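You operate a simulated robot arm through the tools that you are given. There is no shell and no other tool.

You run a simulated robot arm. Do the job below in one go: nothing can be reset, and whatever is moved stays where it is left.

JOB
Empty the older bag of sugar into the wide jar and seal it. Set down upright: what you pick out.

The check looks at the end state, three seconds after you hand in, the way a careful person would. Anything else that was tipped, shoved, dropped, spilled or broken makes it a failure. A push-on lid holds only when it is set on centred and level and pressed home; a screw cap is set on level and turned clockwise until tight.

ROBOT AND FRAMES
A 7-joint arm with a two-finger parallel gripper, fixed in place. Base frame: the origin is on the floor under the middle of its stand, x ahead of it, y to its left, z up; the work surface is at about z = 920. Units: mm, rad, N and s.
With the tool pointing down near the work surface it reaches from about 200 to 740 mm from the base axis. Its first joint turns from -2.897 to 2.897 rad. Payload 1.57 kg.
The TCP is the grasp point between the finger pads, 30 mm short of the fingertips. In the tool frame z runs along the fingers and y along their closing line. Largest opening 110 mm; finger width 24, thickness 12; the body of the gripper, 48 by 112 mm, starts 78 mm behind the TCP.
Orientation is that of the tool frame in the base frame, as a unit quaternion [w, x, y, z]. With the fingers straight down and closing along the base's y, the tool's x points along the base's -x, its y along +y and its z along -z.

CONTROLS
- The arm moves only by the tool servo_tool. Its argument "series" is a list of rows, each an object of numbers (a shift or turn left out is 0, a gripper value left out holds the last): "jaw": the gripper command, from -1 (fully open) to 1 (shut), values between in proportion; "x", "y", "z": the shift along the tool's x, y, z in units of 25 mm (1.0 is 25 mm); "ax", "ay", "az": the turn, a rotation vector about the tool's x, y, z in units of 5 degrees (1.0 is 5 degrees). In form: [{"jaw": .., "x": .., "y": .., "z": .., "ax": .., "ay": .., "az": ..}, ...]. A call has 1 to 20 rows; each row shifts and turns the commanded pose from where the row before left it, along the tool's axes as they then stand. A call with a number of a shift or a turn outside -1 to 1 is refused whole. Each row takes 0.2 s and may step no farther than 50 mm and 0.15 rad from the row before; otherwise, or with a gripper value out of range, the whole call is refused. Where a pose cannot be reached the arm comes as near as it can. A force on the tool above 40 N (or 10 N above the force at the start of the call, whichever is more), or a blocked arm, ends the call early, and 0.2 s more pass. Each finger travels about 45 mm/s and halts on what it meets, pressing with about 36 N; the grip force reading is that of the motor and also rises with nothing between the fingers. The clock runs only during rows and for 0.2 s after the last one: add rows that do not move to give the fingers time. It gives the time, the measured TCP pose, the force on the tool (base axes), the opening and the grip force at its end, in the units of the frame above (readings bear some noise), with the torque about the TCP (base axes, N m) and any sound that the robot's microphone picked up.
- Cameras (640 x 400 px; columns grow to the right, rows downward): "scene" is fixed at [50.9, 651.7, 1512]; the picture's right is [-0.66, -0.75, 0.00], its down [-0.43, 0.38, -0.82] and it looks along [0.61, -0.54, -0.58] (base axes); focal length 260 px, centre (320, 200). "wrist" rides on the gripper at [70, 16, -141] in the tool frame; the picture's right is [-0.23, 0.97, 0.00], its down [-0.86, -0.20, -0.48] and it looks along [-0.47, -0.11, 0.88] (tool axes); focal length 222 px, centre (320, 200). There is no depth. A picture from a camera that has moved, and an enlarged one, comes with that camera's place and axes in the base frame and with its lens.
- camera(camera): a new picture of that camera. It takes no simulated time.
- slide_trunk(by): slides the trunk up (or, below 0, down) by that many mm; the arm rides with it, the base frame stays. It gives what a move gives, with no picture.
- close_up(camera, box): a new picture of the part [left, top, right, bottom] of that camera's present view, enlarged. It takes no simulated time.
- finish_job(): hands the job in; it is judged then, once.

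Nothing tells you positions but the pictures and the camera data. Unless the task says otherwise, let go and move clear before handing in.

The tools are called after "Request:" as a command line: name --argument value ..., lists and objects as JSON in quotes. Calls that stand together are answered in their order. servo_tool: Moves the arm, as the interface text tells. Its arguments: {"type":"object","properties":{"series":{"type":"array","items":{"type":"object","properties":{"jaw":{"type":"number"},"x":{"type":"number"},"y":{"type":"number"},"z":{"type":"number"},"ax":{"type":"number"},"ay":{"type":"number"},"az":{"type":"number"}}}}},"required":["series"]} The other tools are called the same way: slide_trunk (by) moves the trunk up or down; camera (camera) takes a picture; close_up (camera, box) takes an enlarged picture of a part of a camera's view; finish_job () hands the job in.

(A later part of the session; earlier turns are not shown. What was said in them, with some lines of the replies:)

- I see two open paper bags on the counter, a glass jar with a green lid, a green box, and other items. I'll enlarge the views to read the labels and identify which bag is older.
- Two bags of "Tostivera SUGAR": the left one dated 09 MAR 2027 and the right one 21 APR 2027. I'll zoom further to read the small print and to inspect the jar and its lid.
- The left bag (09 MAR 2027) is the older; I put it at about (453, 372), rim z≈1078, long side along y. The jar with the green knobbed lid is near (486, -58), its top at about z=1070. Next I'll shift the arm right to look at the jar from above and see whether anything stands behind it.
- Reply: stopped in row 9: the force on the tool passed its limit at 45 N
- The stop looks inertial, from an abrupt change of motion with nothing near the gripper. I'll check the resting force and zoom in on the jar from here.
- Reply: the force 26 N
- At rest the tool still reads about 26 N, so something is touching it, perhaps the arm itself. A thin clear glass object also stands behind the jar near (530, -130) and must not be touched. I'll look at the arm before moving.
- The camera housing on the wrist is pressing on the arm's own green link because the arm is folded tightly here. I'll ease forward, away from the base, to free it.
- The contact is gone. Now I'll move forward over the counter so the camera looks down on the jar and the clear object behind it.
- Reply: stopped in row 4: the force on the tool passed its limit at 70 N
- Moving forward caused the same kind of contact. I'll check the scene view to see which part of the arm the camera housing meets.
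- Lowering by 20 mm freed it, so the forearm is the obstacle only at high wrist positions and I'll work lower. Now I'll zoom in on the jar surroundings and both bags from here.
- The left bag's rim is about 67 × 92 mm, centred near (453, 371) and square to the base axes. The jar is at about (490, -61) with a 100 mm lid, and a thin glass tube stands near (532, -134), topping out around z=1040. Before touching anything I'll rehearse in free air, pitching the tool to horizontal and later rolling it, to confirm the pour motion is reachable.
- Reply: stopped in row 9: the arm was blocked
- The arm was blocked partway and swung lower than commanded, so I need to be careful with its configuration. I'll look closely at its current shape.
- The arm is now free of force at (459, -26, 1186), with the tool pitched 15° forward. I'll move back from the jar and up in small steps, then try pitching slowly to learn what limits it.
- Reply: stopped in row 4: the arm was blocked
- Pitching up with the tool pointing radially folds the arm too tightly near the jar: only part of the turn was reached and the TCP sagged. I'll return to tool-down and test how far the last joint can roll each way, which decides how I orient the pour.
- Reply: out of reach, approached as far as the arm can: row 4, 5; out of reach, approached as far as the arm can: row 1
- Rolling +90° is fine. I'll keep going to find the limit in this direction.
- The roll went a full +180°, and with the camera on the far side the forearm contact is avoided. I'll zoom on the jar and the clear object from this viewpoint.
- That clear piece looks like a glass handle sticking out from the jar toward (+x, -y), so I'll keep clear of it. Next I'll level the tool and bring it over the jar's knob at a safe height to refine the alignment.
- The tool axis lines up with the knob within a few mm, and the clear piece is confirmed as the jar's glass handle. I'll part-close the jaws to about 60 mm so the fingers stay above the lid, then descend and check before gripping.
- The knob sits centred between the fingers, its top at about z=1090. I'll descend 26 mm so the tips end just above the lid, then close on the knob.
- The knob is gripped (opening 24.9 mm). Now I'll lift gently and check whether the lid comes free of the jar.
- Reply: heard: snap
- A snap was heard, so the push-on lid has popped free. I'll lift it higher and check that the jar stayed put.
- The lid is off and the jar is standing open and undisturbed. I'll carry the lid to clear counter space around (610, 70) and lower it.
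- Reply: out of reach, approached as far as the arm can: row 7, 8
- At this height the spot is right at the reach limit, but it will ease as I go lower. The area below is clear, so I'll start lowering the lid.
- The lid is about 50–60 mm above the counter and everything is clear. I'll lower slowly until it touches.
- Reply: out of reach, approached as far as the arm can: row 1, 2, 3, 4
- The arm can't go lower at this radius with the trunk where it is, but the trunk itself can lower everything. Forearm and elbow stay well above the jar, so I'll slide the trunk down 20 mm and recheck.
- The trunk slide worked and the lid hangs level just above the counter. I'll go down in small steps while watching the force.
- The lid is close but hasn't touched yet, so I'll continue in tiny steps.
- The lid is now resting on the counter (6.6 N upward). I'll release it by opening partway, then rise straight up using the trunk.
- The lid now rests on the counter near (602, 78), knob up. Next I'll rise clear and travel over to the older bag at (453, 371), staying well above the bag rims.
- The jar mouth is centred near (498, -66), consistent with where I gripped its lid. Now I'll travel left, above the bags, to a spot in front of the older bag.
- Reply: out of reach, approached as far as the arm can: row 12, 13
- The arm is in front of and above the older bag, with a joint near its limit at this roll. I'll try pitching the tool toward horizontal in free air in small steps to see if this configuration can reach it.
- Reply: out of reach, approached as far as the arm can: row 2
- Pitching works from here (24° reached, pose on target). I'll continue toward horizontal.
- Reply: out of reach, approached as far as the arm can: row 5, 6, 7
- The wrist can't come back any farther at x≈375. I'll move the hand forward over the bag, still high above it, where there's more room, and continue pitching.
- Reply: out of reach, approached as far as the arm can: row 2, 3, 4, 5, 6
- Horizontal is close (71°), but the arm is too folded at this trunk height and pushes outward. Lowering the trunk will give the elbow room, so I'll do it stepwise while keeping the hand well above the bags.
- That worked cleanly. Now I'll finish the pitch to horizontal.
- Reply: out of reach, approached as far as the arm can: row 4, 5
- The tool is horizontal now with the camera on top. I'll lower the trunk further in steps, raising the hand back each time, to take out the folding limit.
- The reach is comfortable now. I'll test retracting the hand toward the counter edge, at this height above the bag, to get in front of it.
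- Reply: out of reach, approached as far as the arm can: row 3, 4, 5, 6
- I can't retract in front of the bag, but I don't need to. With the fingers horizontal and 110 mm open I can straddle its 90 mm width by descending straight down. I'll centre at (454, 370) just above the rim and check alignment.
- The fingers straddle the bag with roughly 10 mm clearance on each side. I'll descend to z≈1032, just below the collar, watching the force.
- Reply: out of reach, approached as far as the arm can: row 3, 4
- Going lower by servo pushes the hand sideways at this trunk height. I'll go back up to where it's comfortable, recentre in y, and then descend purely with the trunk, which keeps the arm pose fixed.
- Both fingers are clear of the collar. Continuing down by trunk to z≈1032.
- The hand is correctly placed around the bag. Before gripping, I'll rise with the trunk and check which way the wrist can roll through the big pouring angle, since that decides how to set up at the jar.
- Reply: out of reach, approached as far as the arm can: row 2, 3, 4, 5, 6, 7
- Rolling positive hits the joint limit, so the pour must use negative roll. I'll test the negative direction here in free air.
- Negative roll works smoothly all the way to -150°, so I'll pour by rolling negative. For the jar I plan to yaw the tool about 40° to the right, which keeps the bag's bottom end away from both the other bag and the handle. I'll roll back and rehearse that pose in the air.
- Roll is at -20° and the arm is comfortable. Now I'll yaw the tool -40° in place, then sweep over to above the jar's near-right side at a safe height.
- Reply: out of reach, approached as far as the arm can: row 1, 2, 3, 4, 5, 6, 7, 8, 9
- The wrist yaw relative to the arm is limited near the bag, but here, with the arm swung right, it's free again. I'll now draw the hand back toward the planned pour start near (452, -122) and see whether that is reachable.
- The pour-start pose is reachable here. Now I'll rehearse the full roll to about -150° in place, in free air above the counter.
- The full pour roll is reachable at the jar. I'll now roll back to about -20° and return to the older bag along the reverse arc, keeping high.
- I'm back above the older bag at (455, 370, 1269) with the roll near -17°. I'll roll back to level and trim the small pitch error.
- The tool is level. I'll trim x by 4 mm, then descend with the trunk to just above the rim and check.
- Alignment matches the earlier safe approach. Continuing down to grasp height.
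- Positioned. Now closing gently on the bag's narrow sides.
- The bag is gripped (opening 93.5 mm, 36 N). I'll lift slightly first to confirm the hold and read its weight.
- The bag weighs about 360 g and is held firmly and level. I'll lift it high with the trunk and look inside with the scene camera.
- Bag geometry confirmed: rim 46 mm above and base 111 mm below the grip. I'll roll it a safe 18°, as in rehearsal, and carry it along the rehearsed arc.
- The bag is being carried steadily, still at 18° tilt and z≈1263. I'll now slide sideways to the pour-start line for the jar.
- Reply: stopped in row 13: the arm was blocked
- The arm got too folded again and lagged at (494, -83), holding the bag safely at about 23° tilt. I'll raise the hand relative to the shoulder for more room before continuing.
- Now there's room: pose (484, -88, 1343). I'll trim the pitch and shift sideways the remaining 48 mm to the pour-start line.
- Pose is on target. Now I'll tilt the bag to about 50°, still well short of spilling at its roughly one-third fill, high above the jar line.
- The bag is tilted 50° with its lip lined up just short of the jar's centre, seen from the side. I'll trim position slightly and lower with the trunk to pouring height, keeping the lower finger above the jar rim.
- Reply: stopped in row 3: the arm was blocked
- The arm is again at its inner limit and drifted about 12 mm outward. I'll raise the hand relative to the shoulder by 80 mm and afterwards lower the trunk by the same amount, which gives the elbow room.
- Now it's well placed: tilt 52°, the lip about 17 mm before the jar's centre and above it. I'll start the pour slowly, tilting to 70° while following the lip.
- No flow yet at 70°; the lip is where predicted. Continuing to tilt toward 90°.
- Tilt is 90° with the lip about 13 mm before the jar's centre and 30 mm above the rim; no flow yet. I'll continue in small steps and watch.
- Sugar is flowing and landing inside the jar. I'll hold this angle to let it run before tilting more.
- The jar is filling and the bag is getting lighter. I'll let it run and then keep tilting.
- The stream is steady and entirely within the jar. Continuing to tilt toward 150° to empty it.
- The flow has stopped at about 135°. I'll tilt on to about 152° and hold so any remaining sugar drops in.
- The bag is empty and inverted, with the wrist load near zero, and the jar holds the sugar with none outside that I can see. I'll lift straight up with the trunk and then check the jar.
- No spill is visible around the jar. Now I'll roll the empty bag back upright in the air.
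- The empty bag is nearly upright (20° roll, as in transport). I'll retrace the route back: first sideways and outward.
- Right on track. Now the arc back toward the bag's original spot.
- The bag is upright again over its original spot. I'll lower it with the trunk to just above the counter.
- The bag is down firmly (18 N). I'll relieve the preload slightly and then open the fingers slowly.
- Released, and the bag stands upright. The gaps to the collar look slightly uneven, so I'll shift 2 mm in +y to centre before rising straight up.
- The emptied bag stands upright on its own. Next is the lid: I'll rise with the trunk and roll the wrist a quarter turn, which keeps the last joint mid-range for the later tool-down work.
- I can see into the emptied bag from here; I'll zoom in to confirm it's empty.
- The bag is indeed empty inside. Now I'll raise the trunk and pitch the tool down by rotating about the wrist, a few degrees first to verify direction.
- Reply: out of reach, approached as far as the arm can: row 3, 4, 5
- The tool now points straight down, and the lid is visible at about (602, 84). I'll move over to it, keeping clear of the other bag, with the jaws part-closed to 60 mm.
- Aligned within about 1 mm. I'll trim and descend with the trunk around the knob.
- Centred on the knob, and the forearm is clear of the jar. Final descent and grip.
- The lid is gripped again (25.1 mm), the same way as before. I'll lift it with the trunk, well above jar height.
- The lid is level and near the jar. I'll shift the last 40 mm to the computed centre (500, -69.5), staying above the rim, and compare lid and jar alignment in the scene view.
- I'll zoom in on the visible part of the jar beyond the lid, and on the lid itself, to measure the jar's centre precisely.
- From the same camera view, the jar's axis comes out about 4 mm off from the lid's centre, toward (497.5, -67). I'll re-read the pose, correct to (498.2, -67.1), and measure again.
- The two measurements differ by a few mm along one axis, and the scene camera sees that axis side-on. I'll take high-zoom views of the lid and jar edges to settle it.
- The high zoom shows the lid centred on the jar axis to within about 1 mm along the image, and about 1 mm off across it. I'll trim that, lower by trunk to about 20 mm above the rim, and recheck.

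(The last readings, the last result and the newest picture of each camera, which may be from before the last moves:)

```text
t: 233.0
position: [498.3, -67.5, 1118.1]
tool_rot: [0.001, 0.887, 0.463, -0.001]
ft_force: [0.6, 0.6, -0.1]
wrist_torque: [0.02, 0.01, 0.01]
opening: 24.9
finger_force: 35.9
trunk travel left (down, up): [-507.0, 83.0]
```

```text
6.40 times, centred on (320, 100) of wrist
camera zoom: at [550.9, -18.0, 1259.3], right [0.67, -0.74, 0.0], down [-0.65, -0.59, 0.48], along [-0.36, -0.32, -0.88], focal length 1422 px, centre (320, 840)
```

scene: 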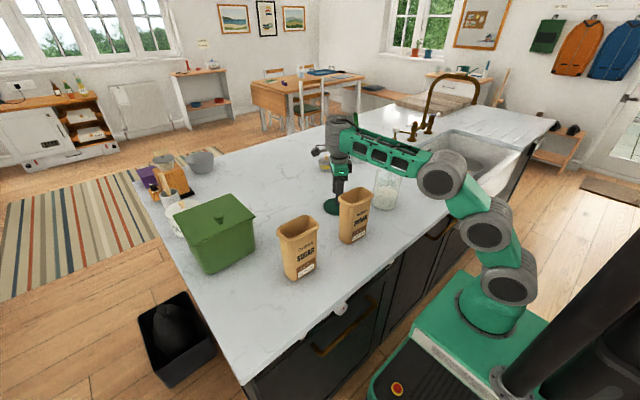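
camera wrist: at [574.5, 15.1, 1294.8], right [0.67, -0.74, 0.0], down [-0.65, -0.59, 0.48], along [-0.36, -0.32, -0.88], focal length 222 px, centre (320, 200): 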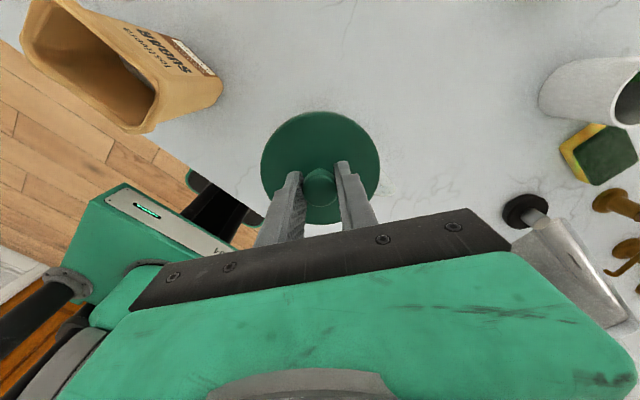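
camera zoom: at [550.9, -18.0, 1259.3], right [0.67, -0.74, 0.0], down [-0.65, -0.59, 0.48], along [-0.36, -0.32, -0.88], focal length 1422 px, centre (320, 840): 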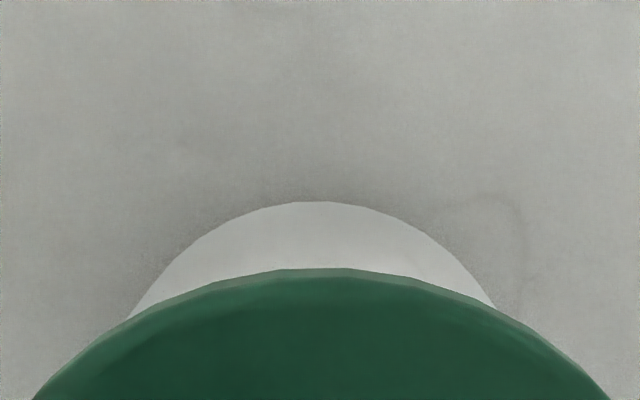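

Lid and jar are concentric within about 1 mm and the lid is level. I'll lower gently by servo until it meets the rim.

Request:
servo_tool --series '[{"jaw": 1, "z": 0.15, "y": -0.02}, {"z": 0.2}, {"z": 0.15}, {"z": 0.1}, {}]'

Request:
close_up --camera "scene" --box '[370, 155, 420, 186]'

```text
t: 234.2
position: [497.4, -68.2, 1102.2]
tool_rot: [0.001, 0.887, 0.462, -0.001]
ft_force: [0.4, -0.1, -0.3]
wrist_torque: [0.03, 0.01, -0.02]
opening: 24.7
finger_force: 36.1
trunk travel left (down, up): [-507.0, 83.0]
```

```text
12.80 times, centred on (395, 170) of scene
camera zoom: at [50.9, 651.7, 1512.0], right [-0.66, -0.75, 0.0], down [-0.43, 0.38, -0.82], along [0.61, -0.54, -0.58], focal length 3329 px, centre (-640, 578)
```

zoom: 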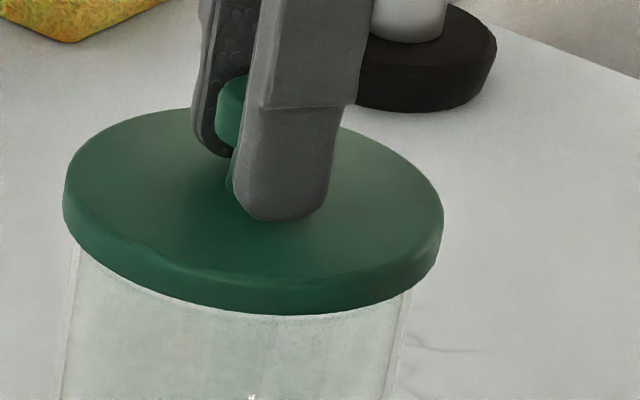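

Request:
servo_tool --series '[{"jaw": 1, "z": 0.06}, {"z": 0.06}, {"z": 0.06}, {}]'

```text
t: 235.2
position: [497.4, -66.9, 1098.5]
tool_rot: [0.0, 0.887, 0.462, -0.001]
ft_force: [-0.8, 0.2, -0.3]
wrist_torque: [-0.03, 0.0, -0.03]
opening: 25.1
finger_force: 36.0
trunk travel left (down, up): [-507.0, 83.0]
```

Request:
servo_tool --series '[{"jaw": 1, "z": 0.05}, {"z": 0.05}, {}]'

Request:
close_up --camera "scene" --box '[370, 155, 420, 186]'

```text
t: 236.0
position: [497.5, -67.0, 1098.8]
tool_rot: [0.001, 0.887, 0.462, 0.001]
ft_force: [0.7, 0.9, 14.9]
wrist_torque: [-0.02, 0.0, -0.06]
opening: 24.9
finger_force: 36.0
trunk travel left (down, up): [-507.0, 83.0]
heard: snap
```

```text
12.80 times, centred on (395, 170) of scene
camera zoom: at [50.9, 651.7, 1512.0], right [-0.66, -0.75, 0.0], down [-0.43, 0.38, -0.82], along [0.61, -0.54, -0.58], focal length 3329 px, centre (-640, 578)
```

zoom: 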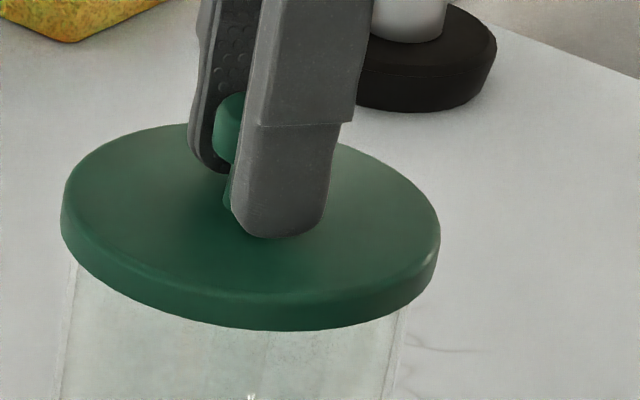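

A snap was heard as the lid went on (15 N). I'll press a little more to be sure it's fully home, staying under the force limit.

Request:
servo_tool --series '[{"jaw": 1, "z": 0.05}, {"z": 0.05}, {}]'

Request:
servo_tool --series '[{"jaw": 1, "z": 0.05}, {"z": 0.05}, {}]'

Request:
close_up --camera "scene" --box '[370, 155, 420, 186]'

```text
t: 236.9
position: [497.9, -66.5, 1097.0]
tool_rot: [0.003, 0.887, 0.462, 0.004]
ft_force: [-3.4, 1.8, 11.5]
wrist_torque: [-0.18, 0.18, -0.07]
opening: 25.1
finger_force: 36.2
trunk travel left (down, up): [-507.0, 83.0]
stopped in row 3: the force on the tool passed its limit at 41 N (the readings are from after the stop); the commanded pose is now the measured one
```

```text
t: 237.9
position: [497.1, -67.0, 1098.3]
tool_rot: [0.005, 0.887, 0.462, 0.007]
ft_force: [-4.8, -0.4, 13.6]
wrist_torque: [-0.28, 0.03, -0.11]
opening: 24.9
finger_force: 36.4
trunk travel left (down, up): [-507.0, 83.0]
stopped in row 3: the force on the tool passed its limit at 41 N (the readings are from after the stop); the commanded pose is now the measured one
```

```text
12.80 times, centred on (395, 170) of scene
camera zoom: at [50.9, 651.7, 1512.0], right [-0.66, -0.75, 0.0], down [-0.43, 0.38, -0.82], along [0.61, -0.54, -0.58], focal length 3329 px, centre (-640, 578)
```

zoom: 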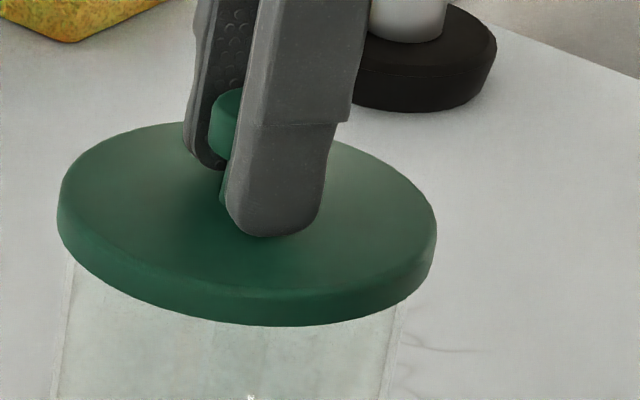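

The lid was pressed at 41 N without further travel, so it's home. The arm has picked up a slight tilt from pressing, so I'll relax it a little and then release the knob.

Request:
servo_tool --series '[{"jaw": 1, "z": -0.03}, {}]'

Request:
servo_tool --series '[{"jaw": 0.45}, {"jaw": 0.3}, {"jaw": 0.1}, {"jaw": -0.09}, {}, {}]'

Request:
close_up --camera "scene" --box '[365, 140, 420, 213]'

Request:
close_up --camera "wrist" --box '[250, 70, 390, 220]'

```text
t: 238.5
position: [498.7, -66.8, 1097.6]
tool_rot: [0.004, 0.887, 0.463, 0.006]
ft_force: [-2.7, -1.2, 10.4]
wrist_torque: [-0.17, -0.1, -0.06]
opening: 24.6
finger_force: 36.0
trunk travel left (down, up): [-507.0, 83.0]
```

```text
t: 239.9
position: [497.5, -67.1, 1096.8]
tool_rot: [0.004, 0.887, 0.463, 0.005]
ft_force: [-0.1, 0.0, 0.9]
wrist_torque: [-0.02, 0.04, 0.03]
opening: 59.9
finger_force: 0.0
trunk travel left (down, up): [-507.0, 83.0]
```

```text
5.48 times, centred on (392, 176) of scene
camera zoom: at [50.9, 651.7, 1512.0], right [-0.66, -0.75, 0.0], down [-0.43, 0.38, -0.82], along [0.61, -0.54, -0.58], focal length 1425 px, centre (-77, 329)
```

zoom: 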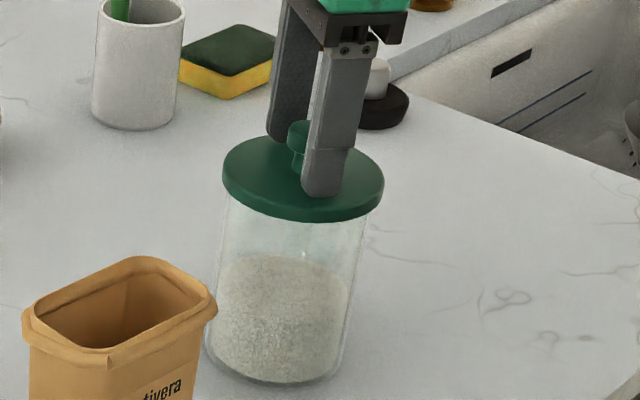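

```text
2.67 times, centred on (320, 145) of wrist
camera zoom: at [550.3, -17.2, 1239.5], right [0.67, -0.74, 0.01], down [-0.66, -0.59, 0.47], along [-0.34, -0.32, -0.88], focal length 592 px, centre (320, 347)
```

zoom: 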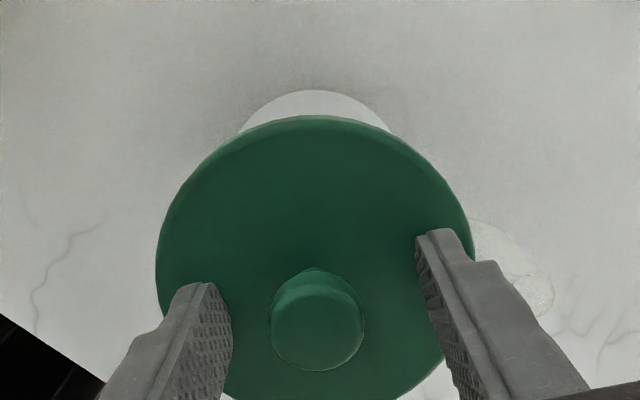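

Released cleanly. Now I'll rise straight up and inspect the lid's seating.

Request:
slide_trunk --by 75

Request:
camera --camera "scene"

Request:
close_up --camera "scene" --box '[370, 155, 420, 186]'

Request:
close_up --camera "scene" --box '[360, 150, 420, 217]'

Request:
camera --camera "wrist"

```text
t: 241.0
position: [499.6, -65.2, 1172.2]
tool_rot: [0.003, 0.887, 0.463, 0.006]
ft_force: [0.3, 0.5, 0.2]
wrist_torque: [-0.02, 0.0, -0.02]
opening: 59.9
finger_force: 0.1
trunk travel left (down, up): [-582.0, 8.0]
```

```text
taken
```

scene: 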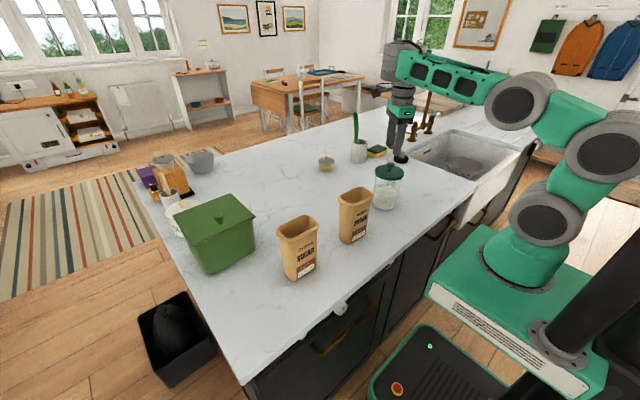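

```text
12.80 times, centred on (395, 170) of scene
camera zoom: at [50.9, 651.7, 1512.0], right [-0.66, -0.75, 0.0], down [-0.43, 0.38, -0.82], along [0.61, -0.54, -0.58], focal length 3329 px, centre (-640, 578)
```

zoom: 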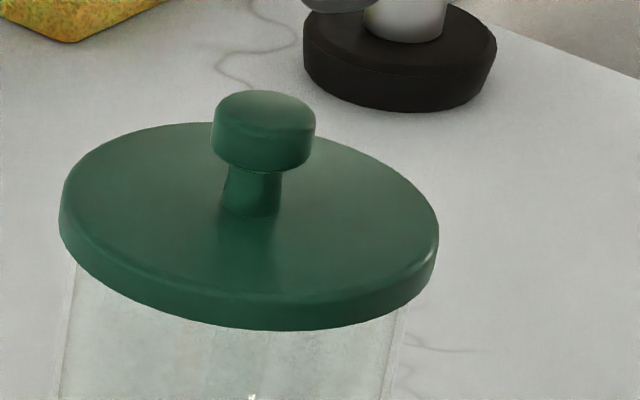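

```text
5.97 times, centred on (390, 184) of scene
camera zoom: at [50.9, 651.7, 1512.0], right [-0.66, -0.75, 0.0], down [-0.43, 0.38, -0.82], along [0.61, -0.54, -0.58], focal length 1553 px, centre (-98, 298)
```

zoom: 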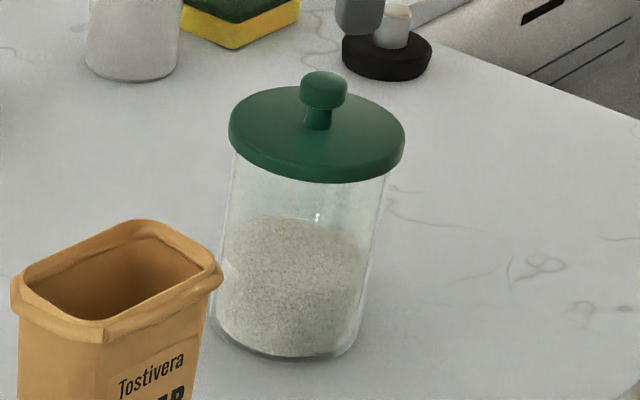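

```text
taken
camera wrist: at [550.4, -17.2, 1314.3], right [0.67, -0.74, 0.01], down [-0.66, -0.59, 0.47], along [-0.34, -0.32, -0.88], focal length 222 px, centre (320, 200)
```

wrist: 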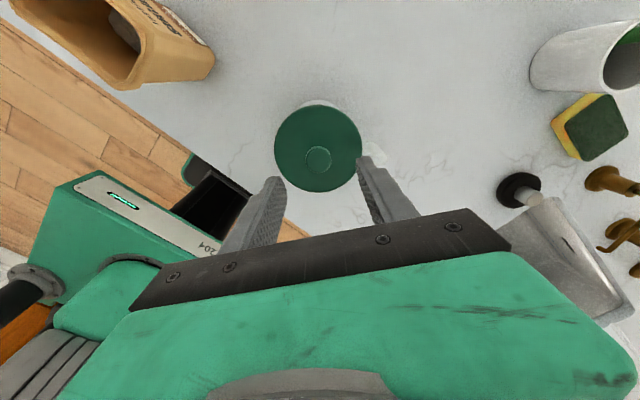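

The lid looks seated and level. I'll compare using the same close-up frame as at the start, and look for any spilled grains or moved items.

Request:
close_up --camera "scene" --box '[363, 155, 413, 217]'

Request:
close_up --camera "scene" --box '[300, 100, 520, 220]'

Request:
close_up --camera "scene" --box '[265, 180, 425, 290]'

Request:
close_up --camera "wrist" --box '[250, 80, 390, 210]'

```text
6.45 times, centred on (388, 186) of scene
camera zoom: at [50.9, 651.7, 1512.0], right [-0.66, -0.75, 0.0], down [-0.43, 0.38, -0.82], along [0.61, -0.54, -0.58], focal length 1678 px, centre (-119, 290)
```

zoom: 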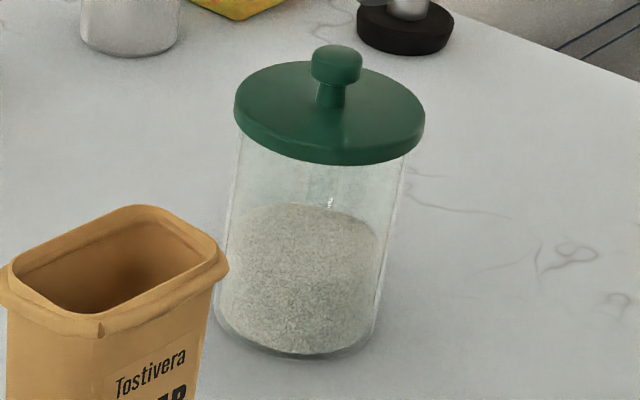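

```text
2.91 times, centred on (410, 160) of scene
camera zoom: at [50.9, 651.7, 1512.0], right [-0.66, -0.75, 0.0], down [-0.43, 0.38, -0.82], along [0.61, -0.54, -0.58], focal length 757 px, centre (58, 316)
```

zoom: 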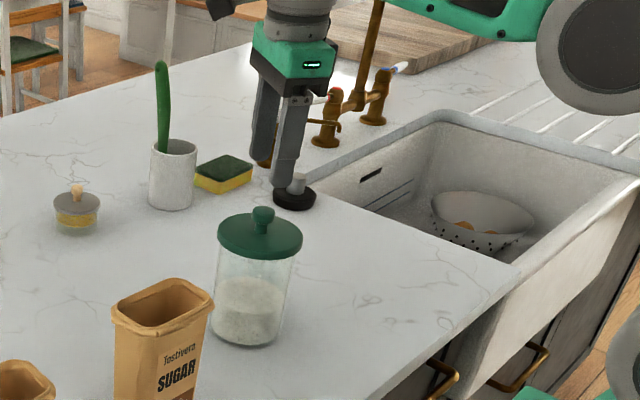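

```text
3.64 times, centred on (345, 235) of scene
camera zoom: at [50.9, 651.7, 1512.0], right [-0.66, -0.75, 0.0], down [-0.43, 0.38, -0.82], along [0.61, -0.54, -0.58], focal length 946 px, centre (229, 73)
```

zoom: 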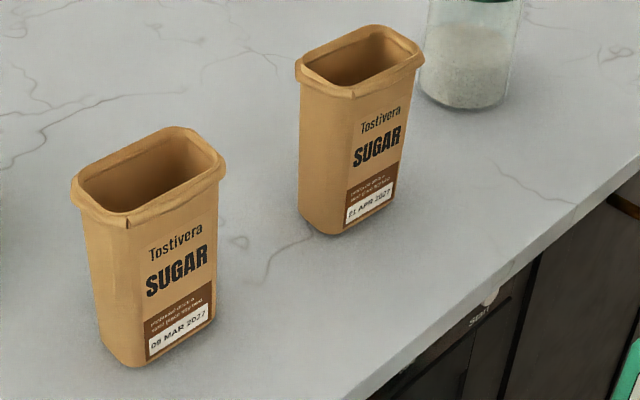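

```text
3.08 times, centred on (320, 145) of wrist
camera zoom: at [550.4, -17.2, 1314.3], right [0.67, -0.74, 0.01], down [-0.66, -0.59, 0.47], along [-0.34, -0.32, -0.88], focal length 684 px, centre (320, 369)
```

zoom: 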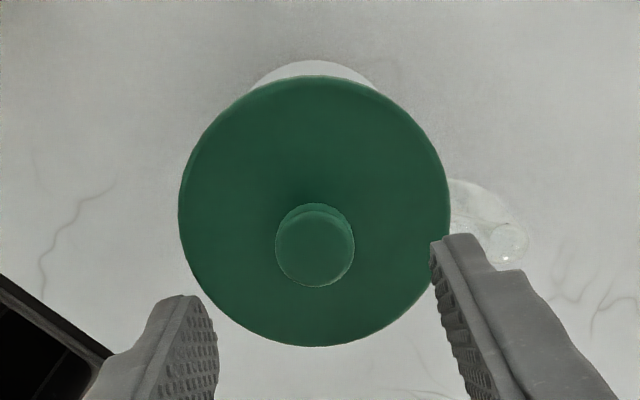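

Everything matches the starting frame: the lid is at the same height and level, the jar hasn't moved, both bags are upright, and I see no spilled sugar. I'll move the hand clear of the jar before handing in.

Request:
servo_tool --series '[{"jaw": -0.09, "x": 0.3}, {"x": 0.6}, {"x": 0.8}, {"x": 0.8}, {"x": 0.5}, {"x": 0.2}, {}]'

Request:
camera --camera "scene"

Request:
close_up --camera "scene" --box '[130, 130, 290, 290]'

```text
t: 242.6
position: [545.9, 0.1, 1171.7]
tool_rot: [0.003, 0.887, 0.462, 0.007]
ft_force: [-0.1, 1.0, 0.7]
wrist_torque: [-0.02, -0.03, 0.0]
opening: 60.0
finger_force: 0.0
trunk travel left (down, up): [-582.0, 8.0]
```

```text
taken
```

scene: 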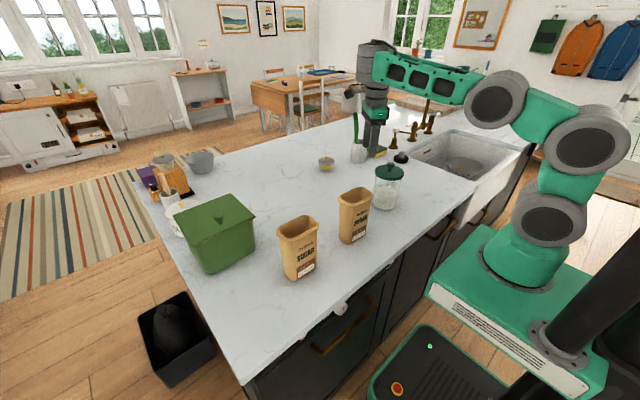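

```text
2.50 times, centred on (210, 210) of scene
camera zoom: at [50.9, 651.7, 1512.0], right [-0.66, -0.75, 0.0], down [-0.43, 0.38, -0.82], along [0.61, -0.54, -0.58], focal length 650 px, centre (595, 175)
```

zoom: 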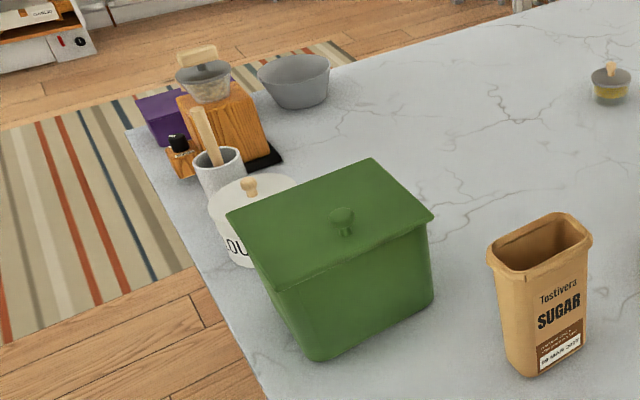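

The older bag (09 MAR 2027) is empty and standing upright where it started. Its sugar is in the wide jar, and the lid has snapped home level. The arm is clear and nothing else looks disturbed, so I'm handing in the job.

Request:
finish_job

```text
The job is handed in.
```

I emptied the older bag of sugar (dated 09 MAR 2027) into the wide jar, sealed the jar, and handed the job in.

- **Sugar:** the bag looked empty when I checked inside it afterwards. I saw no sugar outside the jar.
- **Lid:** it went on level and centred, and I heard it snap. I then pressed to about 41 N and it moved no further, and it sits at the same height as at the start.
- **Bag:** it is standing upright back in its original spot.
- **Everything else:** the other bag and the rest of the counter look unmoved in the final pictures. The jar moved by about 1 mm at most while I pressed the lid on.

The arm is off to the side with nothing in the gripper.
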